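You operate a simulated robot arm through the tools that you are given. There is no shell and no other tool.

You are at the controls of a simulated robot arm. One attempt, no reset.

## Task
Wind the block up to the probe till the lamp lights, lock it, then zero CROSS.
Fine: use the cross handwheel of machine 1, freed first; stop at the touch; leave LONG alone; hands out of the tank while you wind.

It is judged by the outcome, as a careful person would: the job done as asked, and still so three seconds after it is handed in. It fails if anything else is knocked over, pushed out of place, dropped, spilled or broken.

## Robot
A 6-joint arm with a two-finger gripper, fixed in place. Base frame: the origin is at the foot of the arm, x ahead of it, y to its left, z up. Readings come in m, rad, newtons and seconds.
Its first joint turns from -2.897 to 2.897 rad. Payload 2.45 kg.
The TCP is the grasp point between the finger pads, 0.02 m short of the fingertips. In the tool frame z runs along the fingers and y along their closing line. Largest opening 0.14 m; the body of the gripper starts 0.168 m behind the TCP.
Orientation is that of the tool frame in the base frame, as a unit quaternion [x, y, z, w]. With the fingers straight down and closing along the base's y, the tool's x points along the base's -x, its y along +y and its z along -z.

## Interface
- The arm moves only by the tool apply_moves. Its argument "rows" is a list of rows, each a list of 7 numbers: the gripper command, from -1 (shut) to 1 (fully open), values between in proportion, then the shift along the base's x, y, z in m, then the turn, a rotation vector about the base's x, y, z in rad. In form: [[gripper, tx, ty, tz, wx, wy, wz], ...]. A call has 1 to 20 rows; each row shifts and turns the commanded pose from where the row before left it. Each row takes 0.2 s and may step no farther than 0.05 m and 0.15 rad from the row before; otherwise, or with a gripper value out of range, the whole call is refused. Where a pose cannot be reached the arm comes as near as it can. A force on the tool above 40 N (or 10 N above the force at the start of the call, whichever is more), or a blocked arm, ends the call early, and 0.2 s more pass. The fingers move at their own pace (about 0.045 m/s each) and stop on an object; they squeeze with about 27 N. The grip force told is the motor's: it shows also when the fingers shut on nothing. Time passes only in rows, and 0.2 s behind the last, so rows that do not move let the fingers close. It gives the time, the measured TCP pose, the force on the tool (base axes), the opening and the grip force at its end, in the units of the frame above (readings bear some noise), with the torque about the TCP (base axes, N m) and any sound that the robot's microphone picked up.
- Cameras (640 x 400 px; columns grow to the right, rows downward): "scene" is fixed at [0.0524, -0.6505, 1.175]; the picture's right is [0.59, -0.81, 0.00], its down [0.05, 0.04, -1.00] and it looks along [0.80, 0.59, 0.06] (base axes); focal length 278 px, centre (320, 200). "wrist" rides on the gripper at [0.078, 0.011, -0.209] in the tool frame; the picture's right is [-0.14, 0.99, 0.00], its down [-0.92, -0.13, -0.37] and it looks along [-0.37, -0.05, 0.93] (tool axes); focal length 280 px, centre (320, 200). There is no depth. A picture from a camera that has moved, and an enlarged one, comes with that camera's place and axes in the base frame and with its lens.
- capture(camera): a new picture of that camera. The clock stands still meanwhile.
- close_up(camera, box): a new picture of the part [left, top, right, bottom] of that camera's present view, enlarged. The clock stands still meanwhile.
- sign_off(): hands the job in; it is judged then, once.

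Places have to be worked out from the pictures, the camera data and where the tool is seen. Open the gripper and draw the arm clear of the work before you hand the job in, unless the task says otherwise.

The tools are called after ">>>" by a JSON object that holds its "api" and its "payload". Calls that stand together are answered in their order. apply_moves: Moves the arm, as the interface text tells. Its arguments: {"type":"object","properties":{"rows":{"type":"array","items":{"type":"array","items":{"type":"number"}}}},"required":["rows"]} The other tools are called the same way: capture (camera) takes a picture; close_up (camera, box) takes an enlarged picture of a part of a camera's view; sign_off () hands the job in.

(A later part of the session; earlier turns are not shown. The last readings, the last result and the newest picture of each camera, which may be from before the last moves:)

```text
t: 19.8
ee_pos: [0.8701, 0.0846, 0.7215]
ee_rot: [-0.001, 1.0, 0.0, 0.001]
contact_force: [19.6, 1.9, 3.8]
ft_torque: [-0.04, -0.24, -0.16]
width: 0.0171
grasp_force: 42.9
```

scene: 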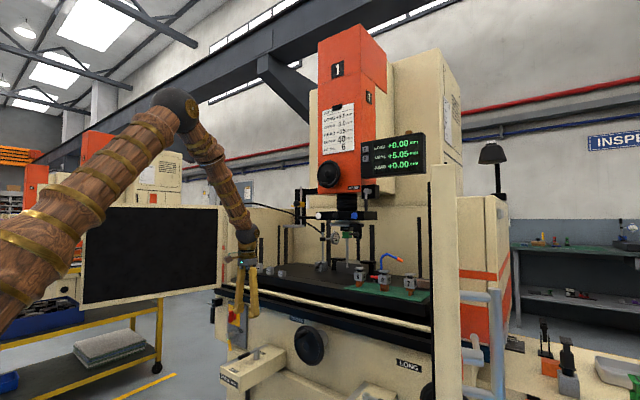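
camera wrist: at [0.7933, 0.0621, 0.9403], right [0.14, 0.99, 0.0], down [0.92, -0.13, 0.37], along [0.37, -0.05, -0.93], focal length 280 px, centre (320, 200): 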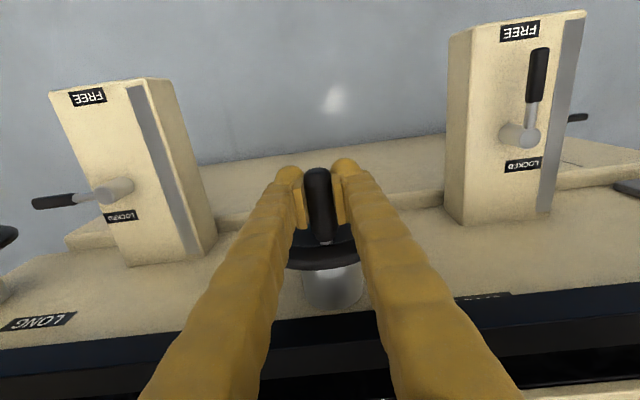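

Most of the in‑plane stress went; an x pull of ~18 N is held by grip friction. From the data I now estimate wheel centre y≈0.046. I release to relieve stress, then look at the knob and wheel again.

>>> {"api": "apply_moves", "payload": {"rows": [[-0.5, 0, 0, 0, 0, 0, 0], [-0.4, 0, 0, 0, 0, 0, 0], [-0.4, 0, 0, 0, 0, 0, 0]]}}

>>> {"api": "close_up", "payload": {"camera": "wrist", "box": [250, 130, 400, 300]}}

>>> {"api": "close_up", "payload": {"camera": "scene", "box": [355, 125, 430, 185]}}

>>> {"api": "close_up", "payload": {"camera": "scene", "box": [280, 310, 345, 375]}}

```text
t: 20.6
ee_pos: [0.8707, 0.0844, 0.7202]
ee_rot: [-0.001, 1.0, 0.0, 0.0]
contact_force: [-0.2, -0.3, -0.7]
ft_torque: [-0.05, -0.03, -0.03]
width: 0.0422
grasp_force: 0.1
```

```text
2.35 times, centred on (325, 215) of wrist
camera zoom: at [0.792, 0.0944, 0.9297], right [0.14, 0.99, 0.0], down [0.92, -0.13, 0.37], along [0.36, -0.05, -0.93], focal length 660 px, centre (308, 165)
```

zoom: 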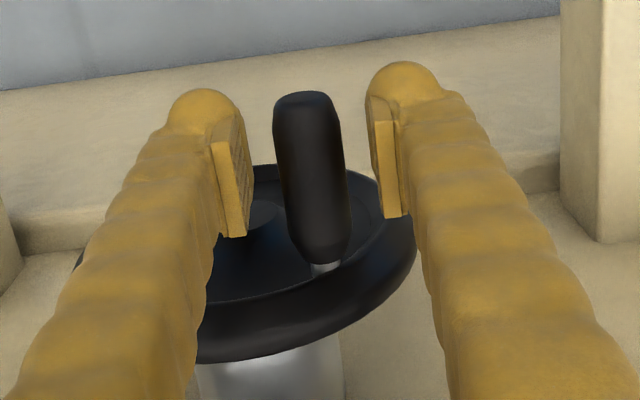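

```text
6.67 times, centred on (392, 155) of scene
camera zoom: at [0.0524, -0.6505, 1.175], right [0.59, -0.81, 0.0], down [0.05, 0.04, -1.0], along [0.8, 0.59, 0.06], focal length 1856 px, centre (-163, 500)
```

zoom: 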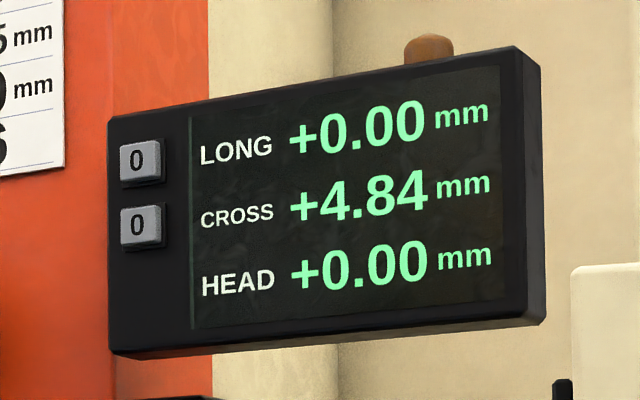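

```text
6.15 times, centred on (312, 342) of scene
camera zoom: at [0.0524, -0.6505, 1.175], right [0.59, -0.81, 0.0], down [0.05, 0.04, -1.0], along [0.8, 0.59, 0.06], focal length 1714 px, centre (366, -677)
```

zoom: 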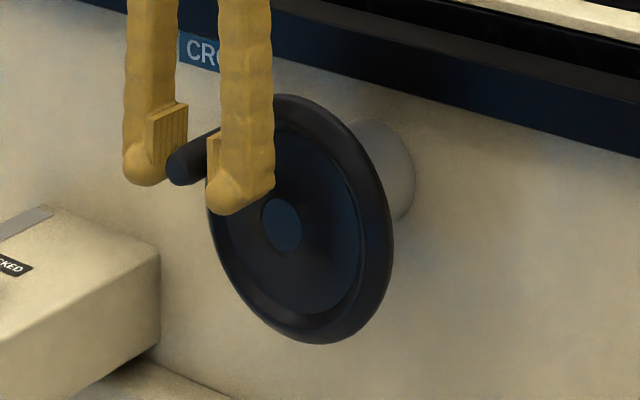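

CROSS 4.84 now; data fit 2 mm/turn and crank radius ≈0.058. I regrip with a gentler command (also shifting a little further onto the knob in x) to see if the squeeze can be moderated.

>>> {"api": "apply_moves", "payload": {"rows": [[-0.5, 0.005, 0, -0.001, 0, 0, 0], [-0.78, 0.0, 0, 0, 0, 0, 0], [-0.78, 0, 0, 0, 0, 0, 0], [-0.78, 0, 0, 0, 0, 0, 0]]}}

>>> {"api": "apply_moves", "payload": {"rows": [[-0.8, 0, 0, 0, 0, 0, 0], [-0.8, 0, 0, 0, 0, 0, 0]]}}

>>> {"api": "close_up", "payload": {"camera": "scene", "box": [370, 130, 430, 175]}}

```text
t: 21.6
ee_pos: [0.8753, 0.0851, 0.7201]
ee_rot: [-0.001, 1.0, 0.0, -0.001]
contact_force: [-2.0, 0.1, -0.9]
ft_torque: [0.0, 0.05, -0.11]
width: 0.0173
grasp_force: 40.4
```

```text
t: 22.2
ee_pos: [0.8734, 0.0848, 0.7186]
ee_rot: [0.0, 1.0, 0.0, -0.001]
contact_force: [-3.3, -0.1, -2.1]
ft_torque: [0.0, 0.02, -0.12]
width: 0.0172
grasp_force: 43.2
```

```text
8.89 times, centred on (400, 152) of scene
camera zoom: at [0.0524, -0.6505, 1.175], right [0.59, -0.81, 0.0], down [0.05, 0.04, -1.0], along [0.8, 0.59, 0.06], focal length 2475 px, centre (-391, 622)
```

zoom: 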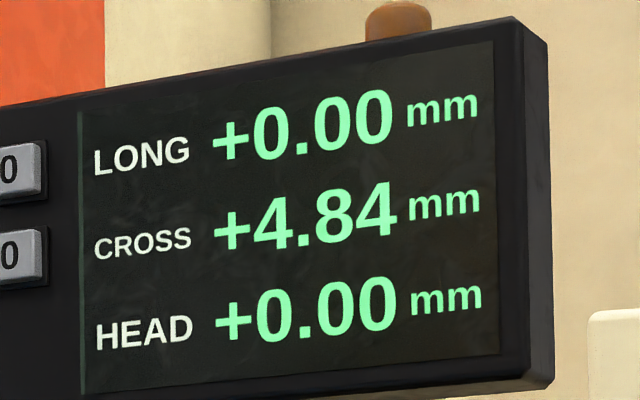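

Grip saturates quickly; I try −0.76 for a lighter hold and then make a short arc.

>>> {"api": "apply_moves", "payload": {"rows": [[-0.762, 0, 0, 0, 0, 0, 0], [-0.762, 0, 0, 0, 0, 0, 0]]}}

>>> {"api": "apply_moves", "payload": {"rows": [[-0.762, 0, 0.0022, -0.0017, 0, 0, 0], [-0.762, 0, 0.0021, -0.0018, 0, 0, 0]]}}

>>> {"api": "apply_moves", "payload": {"rows": [[-0.762, 0, 0.0021, -0.0019, 0, 0, 0], [-0.762, 0, 0.002, -0.002, 0, 0, 0]]}}

>>> {"api": "close_up", "payload": {"camera": "scene", "box": [370, 130, 430, 175]}}

```text
t: 22.8
ee_pos: [0.8749, 0.0851, 0.7185]
ee_rot: [-0.001, 1.0, 0.0, 0.0]
contact_force: [0.9, 0.1, 1.0]
ft_torque: [-0.03, 0.03, -0.04]
width: 0.0179
grasp_force: 13.2
```

```text
t: 23.4
ee_pos: [0.8763, 0.0897, 0.7152]
ee_rot: [-0.001, 1.0, 0.0, 0.0]
contact_force: [-1.4, -2.9, -0.1]
ft_torque: [0.0, 0.01, -0.04]
width: 0.0182
grasp_force: 1.0
```

```text
t: 24.0
ee_pos: [0.8774, 0.0937, 0.7105]
ee_rot: [-0.001, 1.0, -0.001, 0.0]
contact_force: [-1.4, -4.4, -0.8]
ft_torque: [-0.01, 0.03, -0.05]
width: 0.02
grasp_force: 2.4
```

```text
8.89 times, centred on (400, 152) of scene
camera zoom: at [0.0524, -0.6505, 1.175], right [0.59, -0.81, 0.0], down [0.05, 0.04, -1.0], along [0.8, 0.59, 0.06], focal length 2475 px, centre (-391, 622)
```

zoom: 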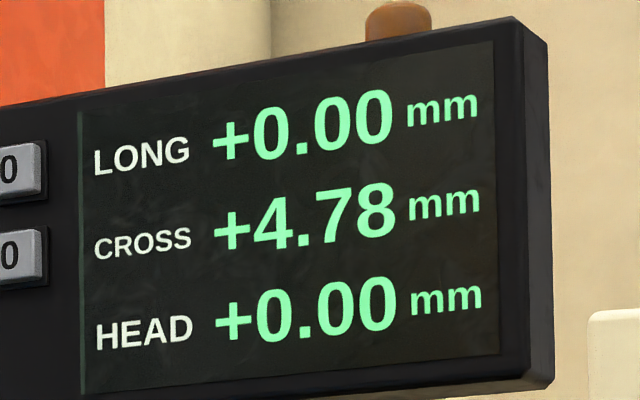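

With the light grip the knob follows at only ~5 N and CROSS reads 4.78. I continue the circle (centre y≈0.049, r 0.058) with a slightly firmer hold for the side, where z friction does the driving.

>>> {"api": "apply_moves", "payload": {"rows": [[-0.772, 0, 0.00347, -0.00465, 0, 0, 0], [-0.772, 0, 0.00299, -0.00497, 0, 0, 0], [-0.772, 0, 0.00247, -0.00524, 0, 0, 0], [-0.772, 0, 0.00194, -0.00546, 0, 0, 0], [-0.772, 0, 0.00139, -0.00563, 0, 0, 0]]}}

>>> {"api": "close_up", "payload": {"camera": "scene", "box": [370, 130, 430, 175]}}

>>> {"api": "close_up", "payload": {"camera": "wrist", "box": [250, 130, 400, 300]}}

```text
t: 25.2
ee_pos: [0.8749, 0.1058, 0.6855]
ee_rot: [-0.002, 1.0, 0.0, -0.001]
contact_force: [1.8, -7.8, -1.2]
ft_torque: [0.05, 0.09, -0.02]
width: 0.0214
grasp_force: 3.6
```

```text
8.89 times, centred on (400, 152) of scene
camera zoom: at [0.0524, -0.6505, 1.175], right [0.59, -0.81, 0.0], down [0.05, 0.04, -1.0], along [0.8, 0.59, 0.06], focal length 2475 px, centre (-391, 622)
```

zoom: 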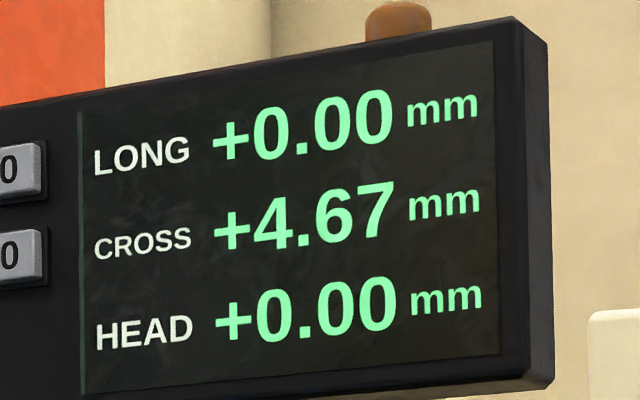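

```text
2.35 times, centred on (325, 215) of wrist
camera zoom: at [0.7968, 0.1149, 0.8954], right [0.14, 0.99, 0.0], down [0.92, -0.13, 0.37], along [0.37, -0.05, -0.93], focal length 660 px, centre (308, 165)
```

zoom: 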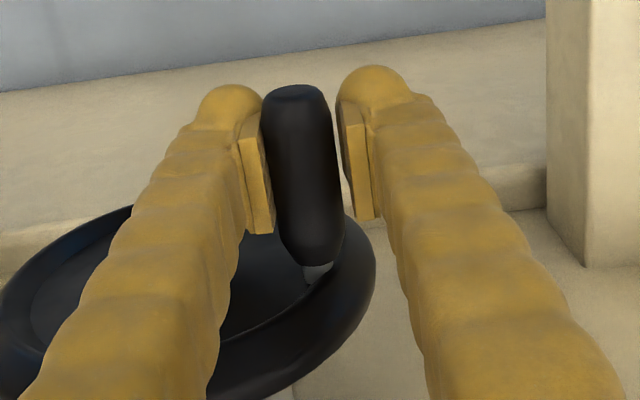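

CROSS 4.67: the knob lags about 0.17 rad because the light grip slipped in z at the side. I recentre on the knob (≈y 0.104, z 0.694) and grip firmly.

>>> {"api": "apply_moves", "payload": {"rows": [[-0.7, -0.001, -0.0015, 0.004, 0, 0, 0], [-0.7, 0, 0, 0.004, 0, 0, 0], [-0.8, 0, 0, 0, 0, 0, 0], [-0.9, 0, 0, 0, 0, 0, 0], [-0.9, 0, 0, 0, 0, 0, 0]]}}

>>> {"api": "close_up", "payload": {"camera": "wrist", "box": [250, 130, 400, 300]}}

>>> {"api": "close_up", "payload": {"camera": "scene", "box": [280, 310, 345, 375]}}

```text
t: 26.4
ee_pos: [0.8747, 0.1038, 0.6934]
ee_rot: [-0.001, 1.0, 0.0, 0.0]
contact_force: [0.1, -19.2, -4.4]
ft_torque: [0.0, -0.03, -0.08]
width: 0.0173
grasp_force: 39.5
```

```text
2.35 times, centred on (325, 215) of wrist
camera zoom: at [0.7963, 0.1134, 0.9034], right [0.14, 0.99, 0.0], down [0.92, -0.13, 0.37], along [0.36, -0.05, -0.93], focal length 660 px, centre (308, 165)
```

zoom: 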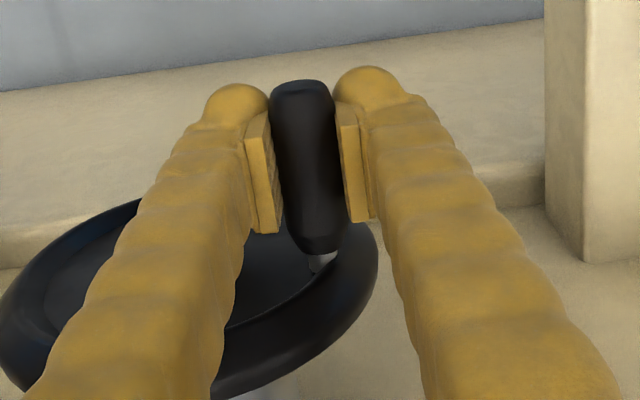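

```text
6.15 times, centred on (312, 342) of scene
camera zoom: at [0.0524, -0.6505, 1.175], right [0.59, -0.81, 0.0], down [0.05, 0.04, -1.0], along [0.8, 0.59, 0.06], focal length 1714 px, centre (366, -677)
```

zoom: 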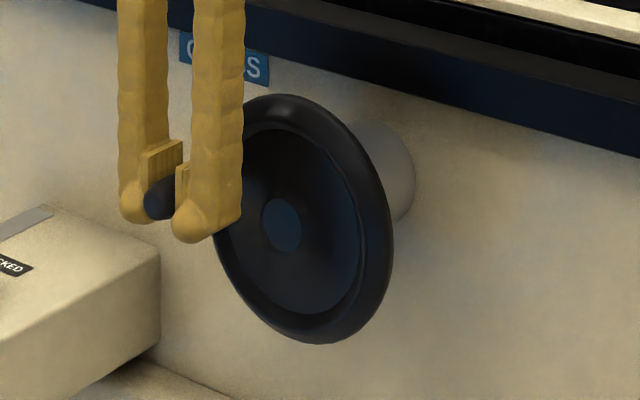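

The firm grip shows −19 N in y, so the knob sits further in. I step inward in y until the force vanishes, to find the true radius.

>>> {"api": "apply_moves", "payload": {"rows": [[-0.9, 0, -0.001, 0, 0, 0, 0], [-0.9, 0, 0, 0, 0, 0, 0]]}}

>>> {"api": "apply_moves", "payload": {"rows": [[-0.9, 0, -0.001, 0, 0, 0, 0], [-0.9, 0, 0, 0, 0, 0, 0]]}}

>>> {"api": "close_up", "payload": {"camera": "scene", "box": [370, 130, 430, 175]}}

```text
t: 27.0
ee_pos: [0.875, 0.1042, 0.6938]
ee_rot: [-0.001, 1.0, 0.0, 0.0]
contact_force: [-0.5, -19.4, -9.7]
ft_torque: [0.01, -0.14, -0.16]
width: 0.0172
grasp_force: 42.9
```

```text
t: 27.6
ee_pos: [0.8746, 0.1039, 0.694]
ee_rot: [-0.001, 1.0, 0.0, 0.0]
contact_force: [-16.0, 1.2, -3.3]
ft_torque: [-0.05, 0.21, -0.17]
width: 0.0169
grasp_force: 42.8
```

```text
8.89 times, centred on (400, 152) of scene
camera zoom: at [0.0524, -0.6505, 1.175], right [0.59, -0.81, 0.0], down [0.05, 0.04, -1.0], along [0.8, 0.59, 0.06], focal length 2475 px, centre (-391, 622)
```

zoom: 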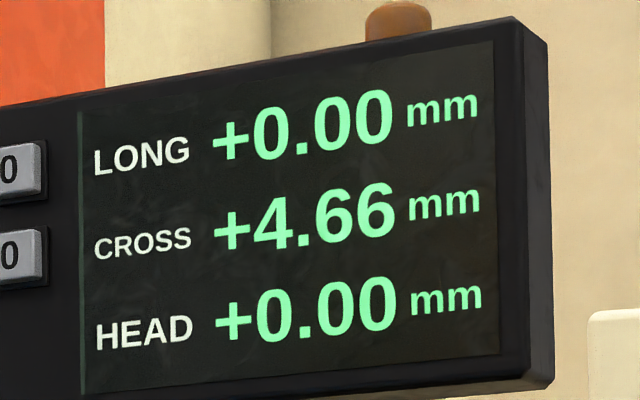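

The knob's y at this angle is ≈0.104, consistent with centre y 0.049 and r 0.058. I continue the arc past the side with a firm grip, checking forces.

>>> {"api": "apply_moves", "payload": {"rows": [[-0.8, 0, 0.00158, -0.00557, 0, 0, 0], [-0.8, 0, 0.00102, -0.00571, 0, 0, 0], [-0.8, 0, 0.00044, -0.00578, 0, 0, 0]]}}

>>> {"api": "apply_moves", "payload": {"rows": [[-0.8, 0, -0.00015, -0.00579, 0, 0, 0], [-0.8, 0, -0.00071, -0.00575, 0, 0, 0], [-0.8, 0, -0.00129, -0.00566, 0, 0, 0]]}}

>>> {"api": "close_up", "payload": {"camera": "scene", "box": [370, 130, 430, 175]}}

>>> {"api": "close_up", "payload": {"camera": "wrist", "box": [250, 130, 400, 300]}}

```text
t: 28.2
ee_pos: [0.8749, 0.1073, 0.6828]
ee_rot: [0.0, 1.0, 0.0, 0.0]
contact_force: [-2.0, 4.9, -2.3]
ft_torque: [0.02, 0.24, -0.18]
width: 0.0171
grasp_force: 42.8
stopped in row 3: the force on the tool passed its limit at 41 N (the readings are from after the stop); the commanded pose is now the measured one
```

```text
t: 29.1
ee_pos: [0.8747, 0.1046, 0.6638]
ee_rot: [-0.001, 1.0, 0.0, -0.001]
contact_force: [-2.2, 36.5, -6.9]
ft_torque: [-0.03, -0.12, -0.26]
width: 0.0171
grasp_force: 42.6
```

```text
8.89 times, centred on (400, 152) of scene
camera zoom: at [0.0524, -0.6505, 1.175], right [0.59, -0.81, 0.0], down [0.05, 0.04, -1.0], along [0.8, 0.59, 0.06], focal length 2475 px, centre (-391, 622)
```

zoom: 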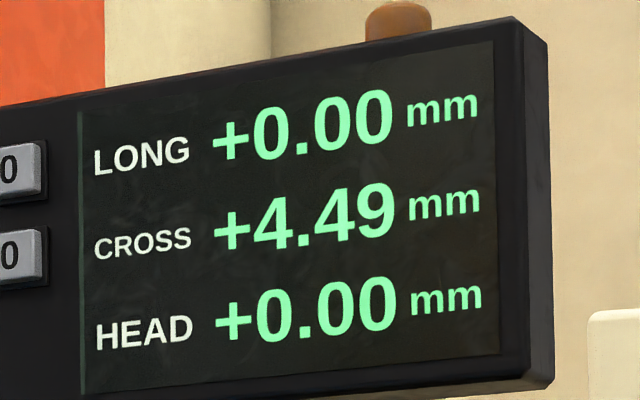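

```text
2.35 times, centred on (325, 215) of wrist
camera zoom: at [0.7971, 0.1153, 0.8739], right [0.14, 0.99, 0.0], down [0.92, -0.13, 0.37], along [0.36, -0.05, -0.93], focal length 660 px, centre (308, 165)
```

zoom: 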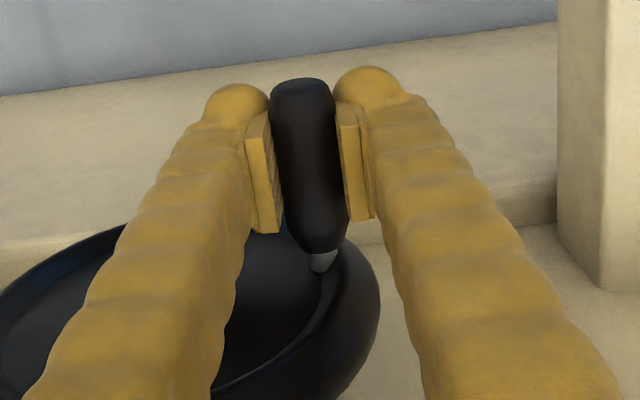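

With CROSS 4.49 everything fits: centre (y 0.0495, z 0.674), r 0.058, θ = 1.217 + (4.66 − CROSS)·π. The tool sat ~2 mm too far inside (+36 N). I correct outward by 2 mm and proceed in short arcs.

>>> {"api": "apply_moves", "payload": {"rows": [[-0.8, 0, 0.0015, 0, 0, 0, 0], [-0.8, 0, 0, 0, 0, 0, 0]]}}

>>> {"api": "apply_moves", "payload": {"rows": [[-0.8, 0, -0.001, -0.00565, 0, 0, 0], [-0.8, 0, -0.00187, -0.00549, 0, 0, 0]]}}

>>> {"api": "apply_moves", "payload": {"rows": [[-0.8, 0, -0.00242, -0.00527, 0, 0, 0], [-0.8, 0, -0.00293, -0.00501, 0, 0, 0]]}}

>>> {"api": "close_up", "payload": {"camera": "scene", "box": [370, 130, 430, 175]}}

```text
t: 29.6
ee_pos: [0.8748, 0.1063, 0.6638]
ee_rot: [-0.003, 1.0, 0.0, -0.001]
contact_force: [-2.9, 17.2, -5.6]
ft_torque: [-0.03, 0.23, -0.16]
width: 0.0172
grasp_force: 42.0
```

```text
t: 30.2
ee_pos: [0.876, 0.1031, 0.654]
ee_rot: [0.0, 1.0, 0.0, -0.001]
contact_force: [-3.0, 13.5, -2.3]
ft_torque: [-0.01, 0.08, -0.21]
width: 0.0173
grasp_force: 43.1
```

```text
t: 30.9
ee_pos: [0.8755, 0.0978, 0.6439]
ee_rot: [-0.001, 1.0, 0.001, 0.0]
contact_force: [4.5, 16.3, -9.4]
ft_torque: [-0.01, 0.3, -0.23]
width: 0.017
grasp_force: 42.5
```

```text
8.89 times, centred on (400, 152) of scene
camera zoom: at [0.0524, -0.6505, 1.175], right [0.59, -0.81, 0.0], down [0.05, 0.04, -1.0], along [0.8, 0.59, 0.06], focal length 2475 px, centre (-391, 622)
```

zoom: 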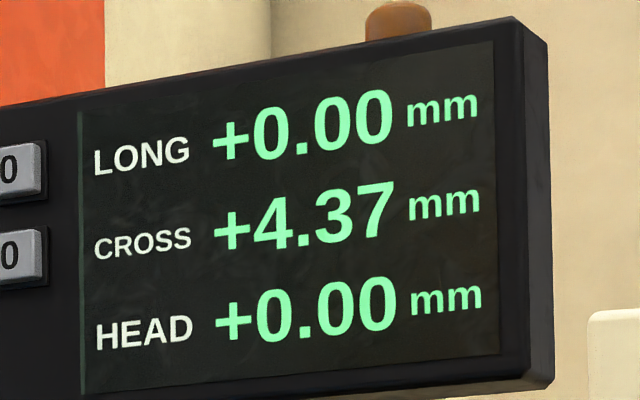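

CROSS 4.37; a steady ~19 N outward radial force suggests r is nearer 0.059. I widen the path slightly and continue.

>>> {"api": "apply_moves", "payload": {"rows": [[-0.8, 0, -0.00264, -0.0053, 0, 0, 0], [-0.8, 0, -0.00393, -0.00438, 0, 0, 0], [-0.8, 0, -0.00435, -0.00398, 0, 0, 0]]}}

>>> {"api": "apply_moves", "payload": {"rows": [[-0.8, 0, -0.00472, -0.00353, 0, 0, 0], [-0.8, 0, -0.00506, -0.00303, 0, 0, 0], [-0.8, 0, -0.00533, -0.00252, 0, 0, 0]]}}

>>> {"api": "close_up", "payload": {"camera": "scene", "box": [370, 130, 430, 175]}}

>>> {"api": "close_up", "payload": {"camera": "scene", "box": [280, 310, 345, 375]}}

```text
t: 31.6
ee_pos: [0.8738, 0.0854, 0.6296]
ee_rot: [-0.001, 1.0, 0.0, 0.0]
contact_force: [-2.1, -17.0, 23.0]
ft_torque: [0.03, 0.68, -0.18]
width: 0.0168
grasp_force: 43.0
```

```text
t: 32.5
ee_pos: [0.8746, 0.0737, 0.6209]
ee_rot: [-0.001, 1.0, 0.0, -0.001]
contact_force: [-11.1, -11.3, 31.7]
ft_torque: [0.04, 0.03, -0.2]
width: 0.017
grasp_force: 42.5
```

```text
8.89 times, centred on (400, 152) of scene
camera zoom: at [0.0524, -0.6505, 1.175], right [0.59, -0.81, 0.0], down [0.05, 0.04, -1.0], along [0.8, 0.59, 0.06], focal length 2475 px, centre (-391, 622)
```

zoom: 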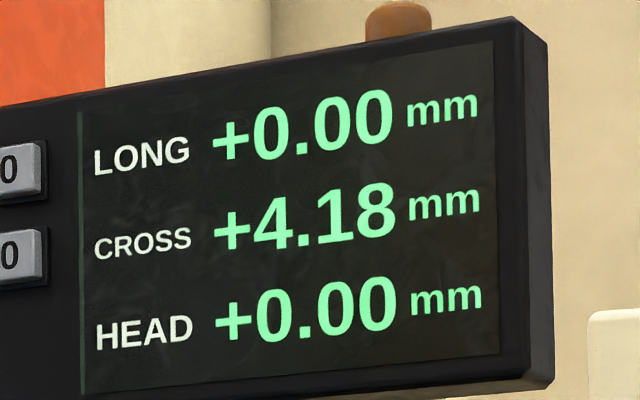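

```text
6.15 times, centred on (312, 342) of scene
camera zoom: at [0.0524, -0.6505, 1.175], right [0.59, -0.81, 0.0], down [0.05, 0.04, -1.0], along [0.8, 0.59, 0.06], focal length 1714 px, centre (366, -677)
```

zoom: 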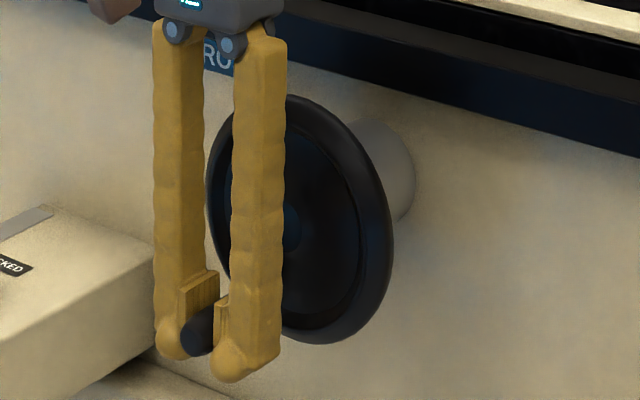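

CROSS 4.18, bottom of the stroke near; now a 33 N inward radial force means z is ~1.5 mm low (grip slipped in z). I raise slightly, and take a high‑zoom baseline of probe and block.

>>> {"api": "apply_moves", "payload": {"rows": [[-0.8, 0, 0.0005, 0.0015, 0, 0, 0], [-0.8, 0, 0, 0, 0, 0, 0]]}}

>>> {"api": "close_up", "payload": {"camera": "scene", "box": [332, 255, 362, 275]}}

>>> {"api": "close_up", "payload": {"camera": "scene", "box": [330, 250, 390, 290]}}

```text
t: 33.0
ee_pos: [0.8746, 0.0733, 0.6192]
ee_rot: [-0.001, 1.0, 0.0, -0.002]
contact_force: [-1.9, -1.7, -4.5]
ft_torque: [-0.01, -0.36, -0.23]
width: 0.017
grasp_force: 42.6
```

```text
16.00 times, centred on (347, 265) of scene
camera zoom: at [0.0524, -0.6505, 1.175], right [0.59, -0.81, 0.0], down [0.05, 0.04, -1.0], along [0.8, 0.59, 0.06], focal length 4455 px, centre (-112, -840)
```

zoom: 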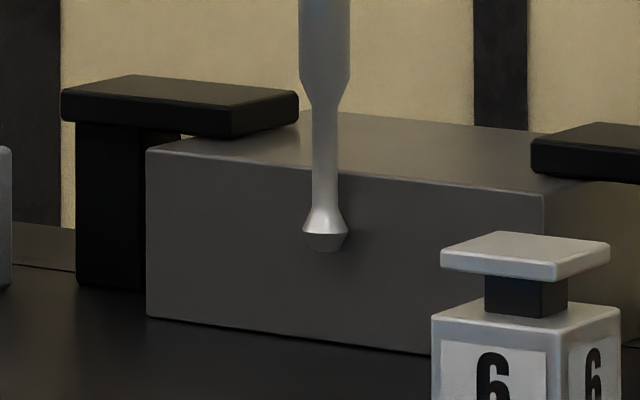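

```text
10.00 times, centred on (360, 270) of scene
camera zoom: at [0.0524, -0.6505, 1.175], right [0.59, -0.81, 0.0], down [0.05, 0.04, -1.0], along [0.8, 0.59, 0.06], focal length 2785 px, centre (-80, -500)
```

zoom: 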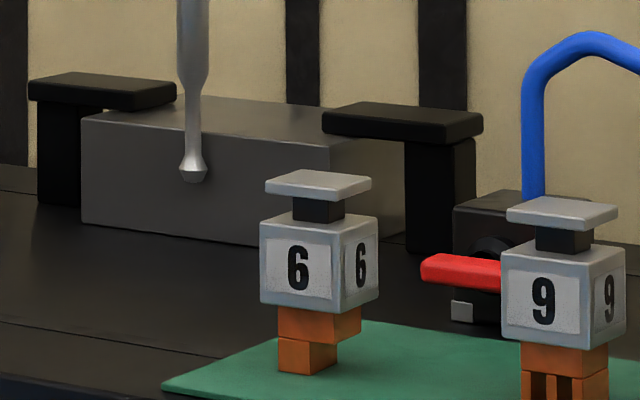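

The table shifts picture‑left (−x), i.e. the block is coming toward the probe, so this is the right direction; gap still visible. For the bottom part I use a lighter grip (y drives, z free) and run from θ≈2.73 to 3.63.

>>> {"api": "apply_moves", "payload": {"rows": [[-0.765, 0, -0.00542, -0.00208, 0, 0, 0], [-0.765, 0, -0.00559, -0.00153, 0, 0, 0], [-0.765, 0, -0.00572, -0.00096, 0, 0, 0], [-0.765, 0, -0.00578, -0.00039, 0, 0, 0], [-0.765, 0, -0.00579, 0.0002, 0, 0, 0], [-0.765, 0, -0.00575, 0.00077, 0, 0, 0], [-0.765, 0, -0.00564, 0.00134, 0, 0, 0]]}}

>>> {"api": "close_up", "payload": {"camera": "scene", "box": [370, 130, 430, 175]}}

>>> {"api": "close_up", "payload": {"camera": "wrist", "box": [250, 130, 400, 300]}}

```text
t: 34.6
ee_pos: [0.8737, 0.033, 0.6193]
ee_rot: [-0.001, 1.0, 0.0, 0.0]
contact_force: [1.0, 2.9, -0.2]
ft_torque: [0.01, -0.06, -0.04]
width: 0.018
grasp_force: 1.2
```

```text
8.89 times, centred on (400, 152) of scene
camera zoom: at [0.0524, -0.6505, 1.175], right [0.59, -0.81, 0.0], down [0.05, 0.04, -1.0], along [0.8, 0.59, 0.06], focal length 2475 px, centre (-391, 622)
```

zoom: 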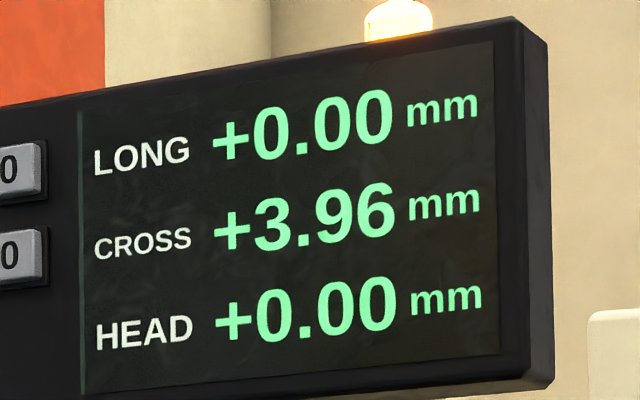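

```text
2.35 times, centred on (325, 215) of wrist
camera zoom: at [0.7967, 0.0427, 0.8293], right [0.14, 0.99, 0.0], down [0.92, -0.13, 0.37], along [0.36, -0.05, -0.93], focal length 660 px, centre (308, 165)
```

zoom: 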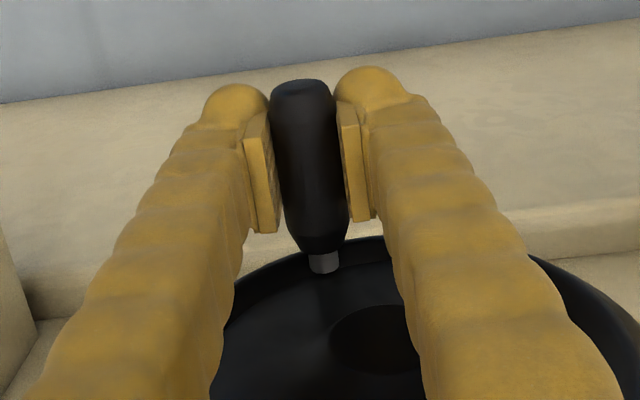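

The lamp is lit already, at CROSS 3.96, so the touch came somewhere between 4.18 and 3.96. I wind back gently until the lamp goes out, then I'll creep up to the exact touch.

>>> {"api": "apply_moves", "payload": {"rows": [[-0.765, 0, 0.00282, -0.00067, 0, 0, 0], [-0.765, 0, 0.00282, -0.00067, 0, 0, 0]]}}

>>> {"api": "close_up", "payload": {"camera": "scene", "box": [370, 130, 430, 175]}}

>>> {"api": "close_up", "payload": {"camera": "scene", "box": [332, 255, 362, 275]}}

```text
t: 35.2
ee_pos: [0.8746, 0.0382, 0.6181]
ee_rot: [-0.001, 1.0, 0.0, -0.001]
contact_force: [0.5, -1.0, 0.3]
ft_torque: [0.03, 0.01, -0.02]
width: 0.0178
grasp_force: 1.7
```

```text
8.89 times, centred on (400, 152) of scene
camera zoom: at [0.0524, -0.6505, 1.175], right [0.59, -0.81, 0.0], down [0.05, 0.04, -1.0], along [0.8, 0.59, 0.06], focal length 2475 px, centre (-391, 622)
```

zoom: 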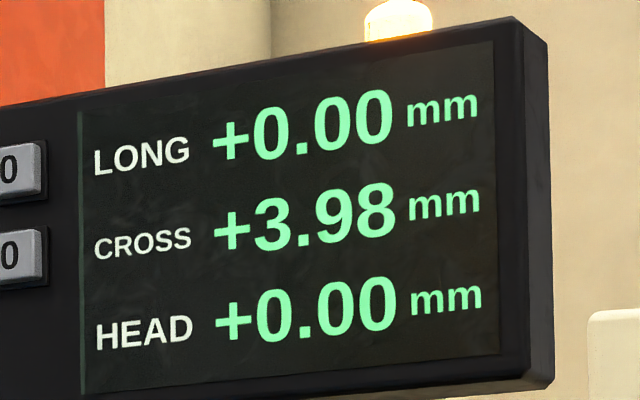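

```text
16.00 times, centred on (347, 265) of scene
camera zoom: at [0.0524, -0.6505, 1.175], right [0.59, -0.81, 0.0], down [0.05, 0.04, -1.0], along [0.8, 0.59, 0.06], focal length 4455 px, centre (-112, -840)
```

zoom: 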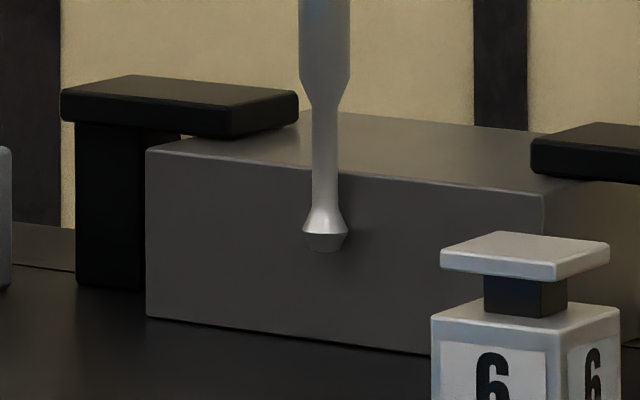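

Still lit at 3.98. I continue winding back in small steps, reading after each.

>>> {"api": "apply_moves", "payload": {"rows": [[-0.765, 0, 0.00287, -0.00039, 0, 0, 0]]}}

>>> {"api": "close_up", "payload": {"camera": "scene", "box": [370, 130, 430, 175]}}

>>> {"api": "apply_moves", "payload": {"rows": [[-0.765, 0, 0.00287, -0.00039, 0, 0, 0]]}}

>>> {"api": "close_up", "payload": {"camera": "scene", "box": [370, 130, 430, 175]}}

>>> {"api": "apply_moves", "payload": {"rows": [[-0.765, 0, 0.0029, -0.0001, 0, 0, 0]]}}

>>> {"api": "close_up", "payload": {"camera": "scene", "box": [370, 130, 430, 175]}}

```text
t: 35.6
ee_pos: [0.8739, 0.0403, 0.6175]
ee_rot: [-0.001, 1.0, 0.0, -0.002]
contact_force: [2.1, -3.4, -4.8]
ft_torque: [0.01, -0.27, -0.07]
width: 0.0174
grasp_force: 27.8
```

```text
8.89 times, centred on (400, 152) of scene
camera zoom: at [0.0524, -0.6505, 1.175], right [0.59, -0.81, 0.0], down [0.05, 0.04, -1.0], along [0.8, 0.59, 0.06], focal length 2475 px, centre (-391, 622)
```

zoom: 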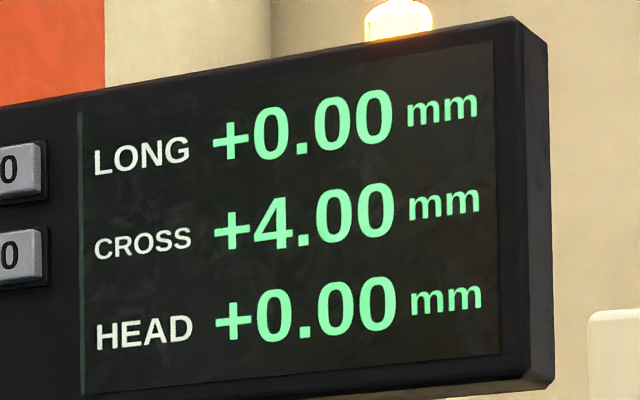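

```text
t: 36.0
ee_pos: [0.8735, 0.0434, 0.6163]
ee_rot: [0.0, 1.0, -0.001, 0.0]
contact_force: [-0.4, -3.5, -0.3]
ft_torque: [-0.01, 0.0, -0.02]
width: 0.0181
grasp_force: 1.0
```

```text
8.89 times, centred on (400, 152) of scene
camera zoom: at [0.0524, -0.6505, 1.175], right [0.59, -0.81, 0.0], down [0.05, 0.04, -1.0], along [0.8, 0.59, 0.06], focal length 2475 px, centre (-391, 622)
```

zoom: 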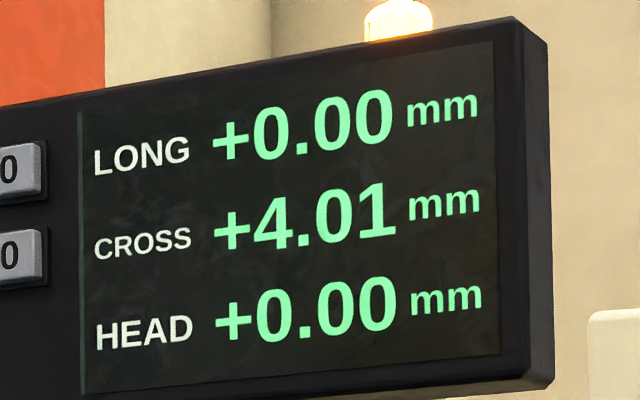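

```text
t: 36.5
ee_pos: [0.8747, 0.0464, 0.6166]
ee_rot: [0.0, 1.0, 0.0, -0.001]
contact_force: [1.8, -3.1, -0.5]
ft_torque: [-0.02, 0.08, -0.07]
width: 0.018
grasp_force: 10.4
```

```text
8.89 times, centred on (400, 152) of scene
camera zoom: at [0.0524, -0.6505, 1.175], right [0.59, -0.81, 0.0], down [0.05, 0.04, -1.0], along [0.8, 0.59, 0.06], focal length 2475 px, centre (-391, 622)
```

zoom: 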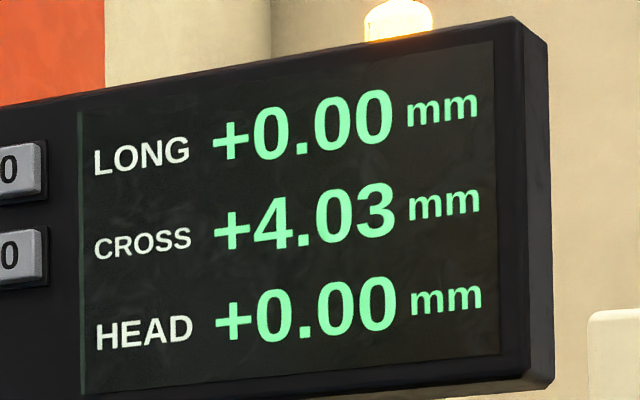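

Lit still at 4.03. Continuing back step by step.

>>> {"api": "apply_moves", "payload": {"rows": [[-0.765, 0, 0.0029, 0.0001, 0, 0, 0], [-0.765, 0, 0.0015, 0.0001, 0, 0, 0]]}}

>>> {"api": "close_up", "payload": {"camera": "scene", "box": [370, 130, 430, 175]}}

>>> {"api": "apply_moves", "payload": {"rows": [[-0.765, 0, 0.0029, 0.0002, 0, 0, 0], [-0.765, 0, 0.0015, 0.0002, 0, 0, 0]]}}

>>> {"api": "close_up", "payload": {"camera": "scene", "box": [370, 130, 430, 175]}}

>>> {"api": "apply_moves", "payload": {"rows": [[-0.765, 0, 0.0029, 0.0003, 0, 0, 0], [-0.765, 0, 0.0015, 0.0002, 0, 0, 0]]}}

>>> {"api": "close_up", "payload": {"camera": "scene", "box": [370, 130, 430, 175]}}

```text
t: 37.0
ee_pos: [0.8748, 0.0525, 0.6167]
ee_rot: [-0.001, 1.0, 0.001, -0.001]
contact_force: [0.4, -2.1, -0.4]
ft_torque: [0.02, -0.03, -0.03]
width: 0.0181
grasp_force: 1.2
```

```text
8.89 times, centred on (400, 152) of scene
camera zoom: at [0.0524, -0.6505, 1.175], right [0.59, -0.81, 0.0], down [0.05, 0.04, -1.0], along [0.8, 0.59, 0.06], focal length 2475 px, centre (-391, 622)
```

zoom: 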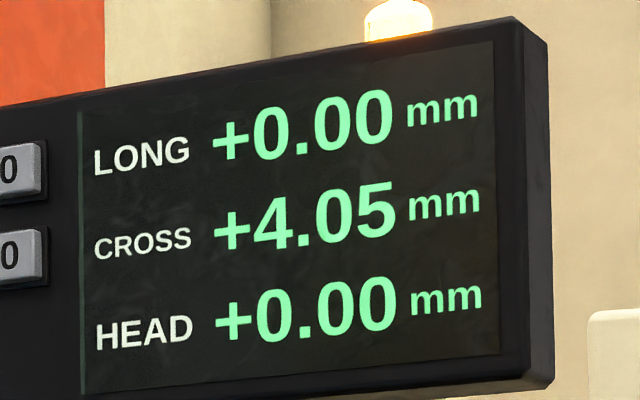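

```text
t: 37.6
ee_pos: [0.8754, 0.057, 0.6183]
ee_rot: [-0.002, 1.0, 0.0, -0.001]
contact_force: [-0.4, -2.7, -0.1]
ft_torque: [0.0, -0.03, -0.08]
width: 0.018
grasp_force: 7.2
```

```text
8.89 times, centred on (400, 152) of scene
camera zoom: at [0.0524, -0.6505, 1.175], right [0.59, -0.81, 0.0], down [0.05, 0.04, -1.0], along [0.8, 0.59, 0.06], focal length 2475 px, centre (-391, 622)
```

zoom: 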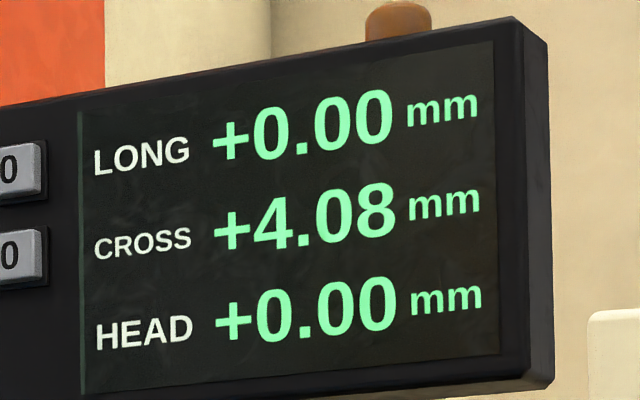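

```text
t: 38.2
ee_pos: [0.8752, 0.061, 0.6173]
ee_rot: [0.0, 1.0, 0.0, -0.001]
contact_force: [-1.9, -3.8, -0.5]
ft_torque: [0.02, 0.03, -0.03]
width: 0.0182
grasp_force: 1.7
```

```text
8.89 times, centred on (400, 152) of scene
camera zoom: at [0.0524, -0.6505, 1.175], right [0.59, -0.81, 0.0], down [0.05, 0.04, -1.0], along [0.8, 0.59, 0.06], focal length 2475 px, centre (-391, 622)
```

zoom: 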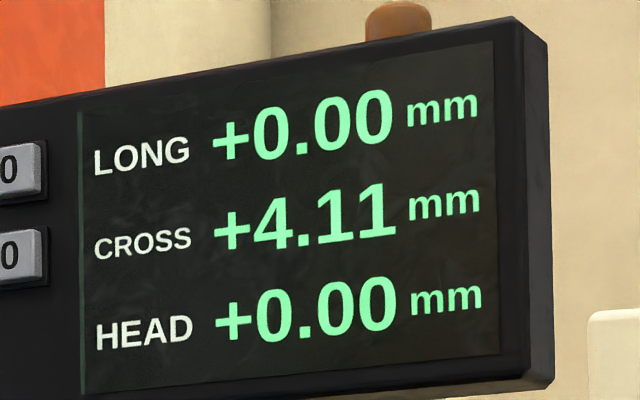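

The lamp goes out between 4.05 and 4.08. From 4.11 I now creep forward again, first back to about 4.08, then in sub‑millimetre knob steps.

>>> {"api": "apply_moves", "payload": {"rows": [[-0.765, 0, -0.0025, -0.0003, 0, 0, 0], [-0.765, 0, -0.0022, -0.0002, 0, 0, 0], [-0.765, 0, 0, 0, 0, 0, 0]]}}

>>> {"api": "close_up", "payload": {"camera": "scene", "box": [370, 130, 430, 175]}}

```text
t: 39.0
ee_pos: [0.8748, 0.0566, 0.6181]
ee_rot: [-0.001, 1.0, -0.001, -0.002]
contact_force: [0.1, 2.9, -1.1]
ft_torque: [-0.01, -0.04, -0.08]
width: 0.018
grasp_force: 4.0
```

```text
8.89 times, centred on (400, 152) of scene
camera zoom: at [0.0524, -0.6505, 1.175], right [0.59, -0.81, 0.0], down [0.05, 0.04, -1.0], along [0.8, 0.59, 0.06], focal length 2475 px, centre (-391, 622)
```

zoom: 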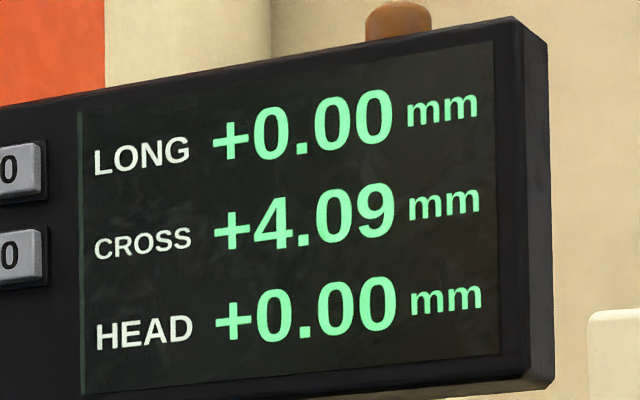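

4.09, lamp off. Creeping on.

>>> {"api": "apply_moves", "payload": {"rows": [[-0.765, 0, -0.0012, -0.0001, 0, 0, 0], [-0.765, 0, 0, 0, 0, 0, 0]]}}

>>> {"api": "close_up", "payload": {"camera": "scene", "box": [370, 130, 430, 175]}}

```text
t: 39.6
ee_pos: [0.8759, 0.0541, 0.6179]
ee_rot: [-0.002, 1.0, 0.0, -0.001]
contact_force: [-1.0, 1.6, -1.0]
ft_torque: [0.0, 0.03, -0.08]
width: 0.0181
grasp_force: 7.1
```

```text
8.89 times, centred on (400, 152) of scene
camera zoom: at [0.0524, -0.6505, 1.175], right [0.59, -0.81, 0.0], down [0.05, 0.04, -1.0], along [0.8, 0.59, 0.06], focal length 2475 px, centre (-391, 622)
```

zoom: 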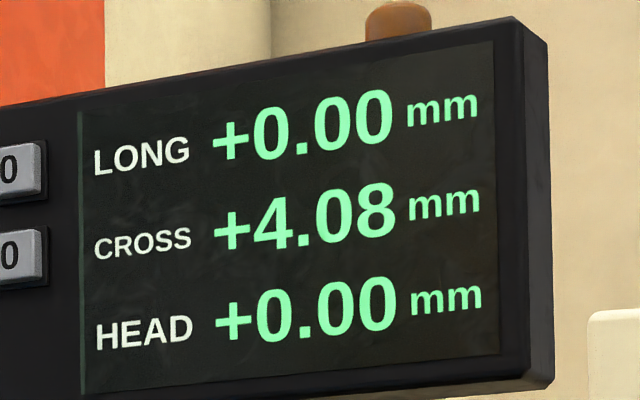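

4.08, lamp off. Another small step.

>>> {"api": "apply_moves", "payload": {"rows": [[-0.765, 0, -0.001, -0.0001, 0, 0, 0], [-0.765, 0, 0, 0, 0, 0, 0]]}}

>>> {"api": "close_up", "payload": {"camera": "scene", "box": [370, 130, 430, 175]}}

```text
t: 40.2
ee_pos: [0.8753, 0.0528, 0.6171]
ee_rot: [-0.001, 1.0, 0.0, 0.0]
contact_force: [1.8, -0.2, -1.0]
ft_torque: [0.02, -0.01, -0.16]
width: 0.0177
grasp_force: 3.8
```

```text
8.89 times, centred on (400, 152) of scene
camera zoom: at [0.0524, -0.6505, 1.175], right [0.59, -0.81, 0.0], down [0.05, 0.04, -1.0], along [0.8, 0.59, 0.06], focal length 2475 px, centre (-391, 622)
```

zoom: 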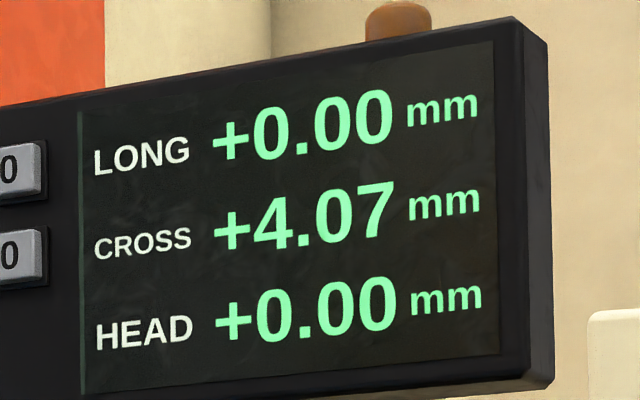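

4.07, lamp still off; one more tiny step.

>>> {"api": "apply_moves", "payload": {"rows": [[-0.765, 0, -0.001, 0, 0, 0, 0], [-0.765, 0, 0, 0, 0, 0, 0]]}}

>>> {"api": "close_up", "payload": {"camera": "scene", "box": [370, 130, 430, 175]}}

```text
t: 40.9
ee_pos: [0.8756, 0.0526, 0.618]
ee_rot: [-0.001, 1.0, 0.0, 0.0]
contact_force: [0.1, 0.9, -0.3]
ft_torque: [0.0, 0.0, -0.06]
width: 0.0181
grasp_force: 7.2
```

```text
8.89 times, centred on (400, 152) of scene
camera zoom: at [0.0524, -0.6505, 1.175], right [0.59, -0.81, 0.0], down [0.05, 0.04, -1.0], along [0.8, 0.59, 0.06], focal length 2475 px, centre (-391, 622)
```

zoom: 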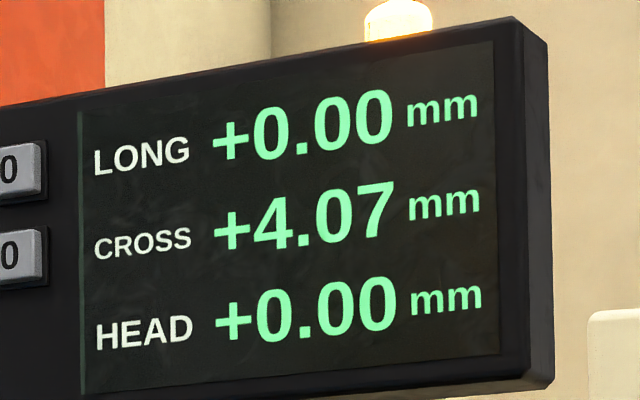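

The lamp just lit at 4.07: that is the touch. I open the fingers without moving the arm and check that lamp and reading hold.

>>> {"api": "apply_moves", "payload": {"rows": [[-0.7, 0, 0, 0, 0, 0, 0], [-0.5, 0, 0, 0, 0, 0, 0], [-0.1, 0, 0, 0, 0, 0, 0], [0, 0, 0, 0, 0, 0, 0]]}}

>>> {"api": "close_up", "payload": {"camera": "scene", "box": [370, 130, 430, 175]}}

>>> {"api": "capture", "payload": {"camera": "wrist"}}

```text
t: 41.9
ee_pos: [0.8751, 0.0524, 0.6176]
ee_rot: [0.0, 1.0, -0.001, -0.001]
contact_force: [-0.2, 0.2, -0.4]
ft_torque: [0.01, -0.01, 0.04]
width: 0.0698
grasp_force: 0.1
```

```text
8.89 times, centred on (400, 152) of scene
camera zoom: at [0.0524, -0.6505, 1.175], right [0.59, -0.81, 0.0], down [0.05, 0.04, -1.0], along [0.8, 0.59, 0.06], focal length 2475 px, centre (-391, 622)
```

zoom: 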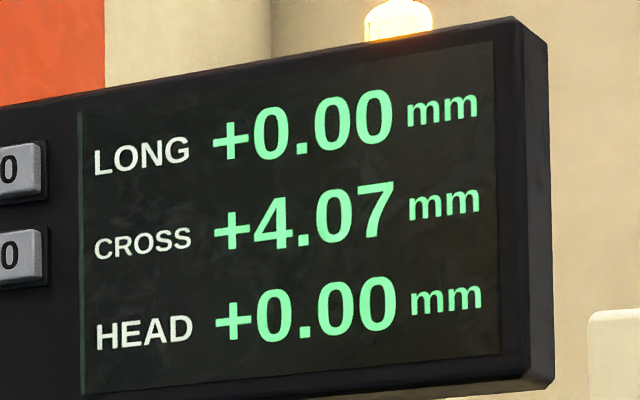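

```text
taken
camera wrist: at [0.7975, 0.0617, 0.8274], right [0.14, 0.99, 0.0], down [0.92, -0.13, 0.37], along [0.36, -0.05, -0.93], focal length 280 px, centre (320, 200)
```

wrist: 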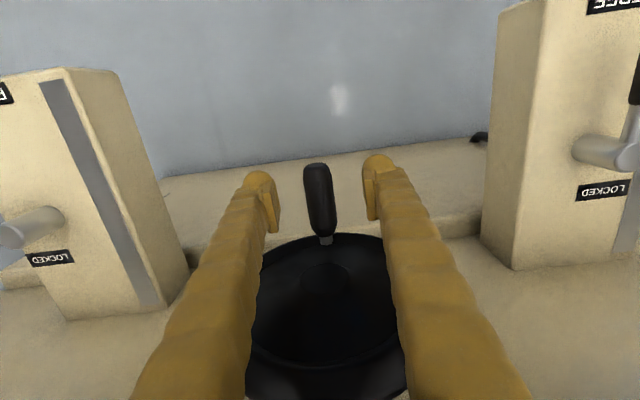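

All holds at 4.07 with the lamp on. I back out from the knob, rise, and move over to the cross lock lever (now pointing −x at y≈0.297).

>>> {"api": "apply_moves", "payload": {"rows": [[0, -0.025, 0, 0, 0, 0, 0], [0, -0.03, 0, 0, 0, 0, 0], [0, -0.015, 0, 0.03, 0, 0, 0], [0, 0, 0.0, 0.04, 0, 0, 0], [-0.2, 0.001, 0.03, 0.035, 0, 0, 0], [-0.3, 0.001, 0.048, 0.0, 0, 0, 0], [-0.3, 0.001, 0.048, 0, 0, 0, 0], [-0.3, 0.001, 0.048, 0, 0, 0, 0], [-0.3, 0.001, 0.048, 0, 0, 0, 0], [-0.3, 0, 0.021, 0, 0, 0, 0], [-0.3, 0, 0, 0, 0, 0, 0]]}}

>>> {"api": "capture", "payload": {"camera": "wrist"}}

>>> {"api": "close_up", "payload": {"camera": "scene", "box": [370, 130, 430, 175]}}

```text
t: 44.2
ee_pos: [0.8087, 0.2958, 0.7229]
ee_rot: [-0.001, 1.0, 0.0, -0.001]
contact_force: [0.0, 0.4, -0.6]
ft_torque: [-0.02, 0.0, 0.05]
width: 0.049
grasp_force: 0.0
```

```text
taken
camera wrist: at [0.7315, 0.3049, 0.9326], right [0.14, 0.99, 0.0], down [0.92, -0.13, 0.37], along [0.36, -0.05, -0.93], focal length 280 px, centre (320, 200)
```

wrist: 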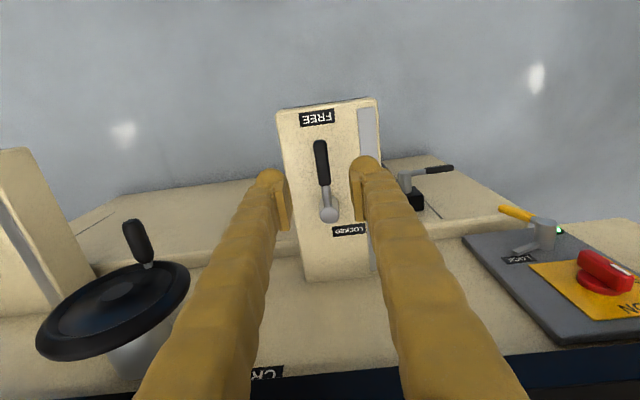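

```text
8.89 times, centred on (400, 152) of scene
camera zoom: at [0.0524, -0.6505, 1.175], right [0.59, -0.81, 0.0], down [0.05, 0.04, -1.0], along [0.8, 0.59, 0.06], focal length 2475 px, centre (-391, 622)
```

zoom: 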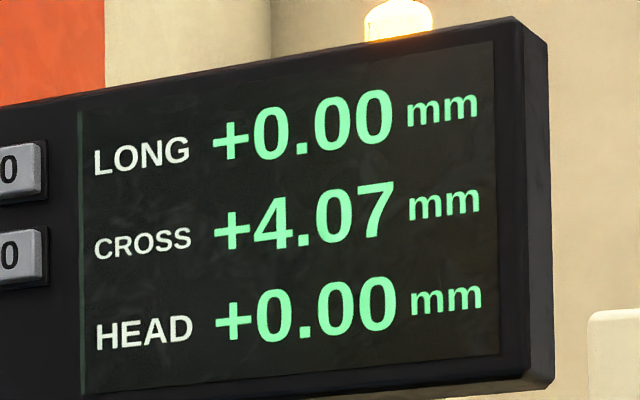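

The lever lies between the fingers. I descend around it and narrow to a loose straddle.

>>> {"api": "apply_moves", "payload": {"rows": [[-0.3, 0.001, 0, -0.04, 0, 0, 0], [-0.3, 0.001, 0, -0.04, 0, 0, 0], [-0.3, 0.001, 0, -0.036, 0, 0, 0], [-0.5, 0, 0, 0, 0, 0, 0], [-0.68, 0, 0, 0, 0, 0, 0], [-0.68, 0, 0, 0, 0, 0, 0]]}}

>>> {"api": "capture", "payload": {"camera": "wrist"}}

```text
t: 45.6
ee_pos: [0.8119, 0.2919, 0.6077]
ee_rot: [-0.002, 1.0, 0.0, -0.001]
contact_force: [0.4, 4.5, -3.1]
ft_torque: [0.0, -0.02, -0.03]
width: 0.0254
grasp_force: 2.1
```

```text
taken
camera wrist: at [0.7342, 0.3019, 0.8179], right [0.14, 0.99, 0.0], down [0.92, -0.13, 0.37], along [0.36, -0.05, -0.93], focal length 280 px, centre (320, 200)
```

wrist: 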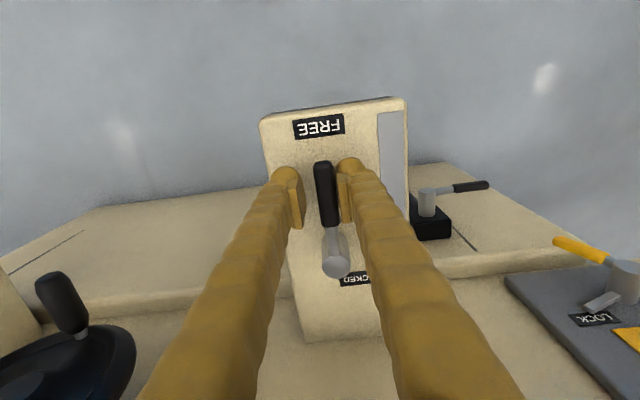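

The lever is straddled. I sweep it back toward LOCKED (+y), turning the tool −90° along the arc.

>>> {"api": "apply_moves", "payload": {"rows": [[-0.68, 0, 0.003, 0, 0, 0, 0], [-0.68, 0.00057, 0.0081, 0, 0, 0, -0.12], [-0.68, 0.00155, 0.00804, 0, 0, 0, -0.12], [-0.68, 0.0025, 0.00777, 0, 0, 0, -0.12], [-0.68, 0.0034, 0.00741, 0, 0, 0, -0.12], [-0.68, 0.00427, 0.00695, 0, 0, 0, -0.12], [-0.68, 0.00507, 0.00639, 0, 0, 0, -0.12], [-0.68, 0.00579, 0.00573, 0, 0, 0, -0.12]]}}

>>> {"api": "capture", "payload": {"camera": "wrist"}}

>>> {"api": "close_up", "payload": {"camera": "scene", "box": [370, 130, 430, 175]}}

```text
t: 47.5
ee_pos: [0.8369, 0.3469, 0.6059]
ee_rot: [0.409, 0.913, 0.0, -0.001]
contact_force: [-0.2, -0.8, -0.9]
ft_torque: [0.01, -0.01, 0.03]
width: 0.0233
grasp_force: 0.4
```

```text
taken
camera wrist: at [0.7917, 0.412, 0.8155], right [0.83, 0.56, 0.0], down [0.52, -0.77, 0.37], along [0.21, -0.3, -0.93], focal length 280 px, centre (320, 200)
```

wrist: 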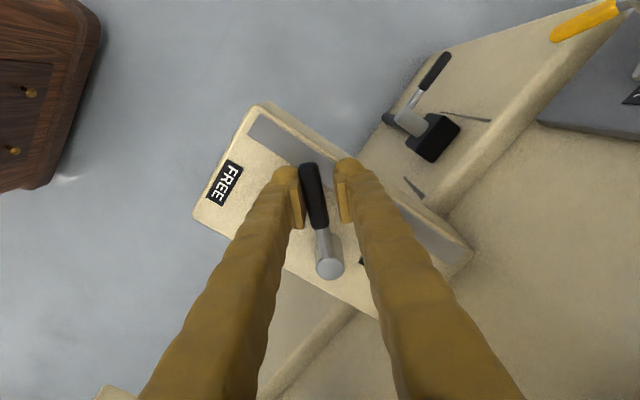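

```text
8.89 times, centred on (400, 152) of scene
camera zoom: at [0.0524, -0.6505, 1.175], right [0.59, -0.81, 0.0], down [0.05, 0.04, -1.0], along [0.8, 0.59, 0.06], focal length 2475 px, centre (-391, 622)
```

zoom: 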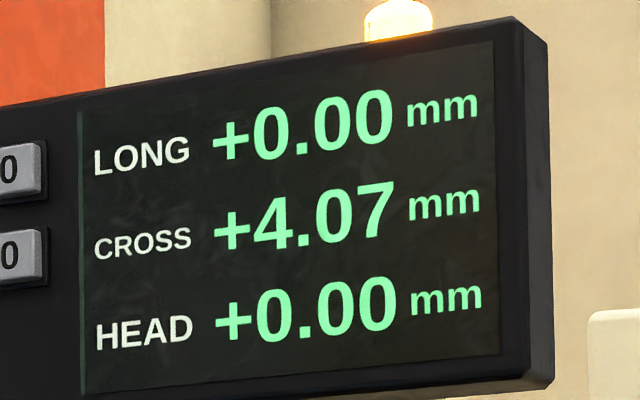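

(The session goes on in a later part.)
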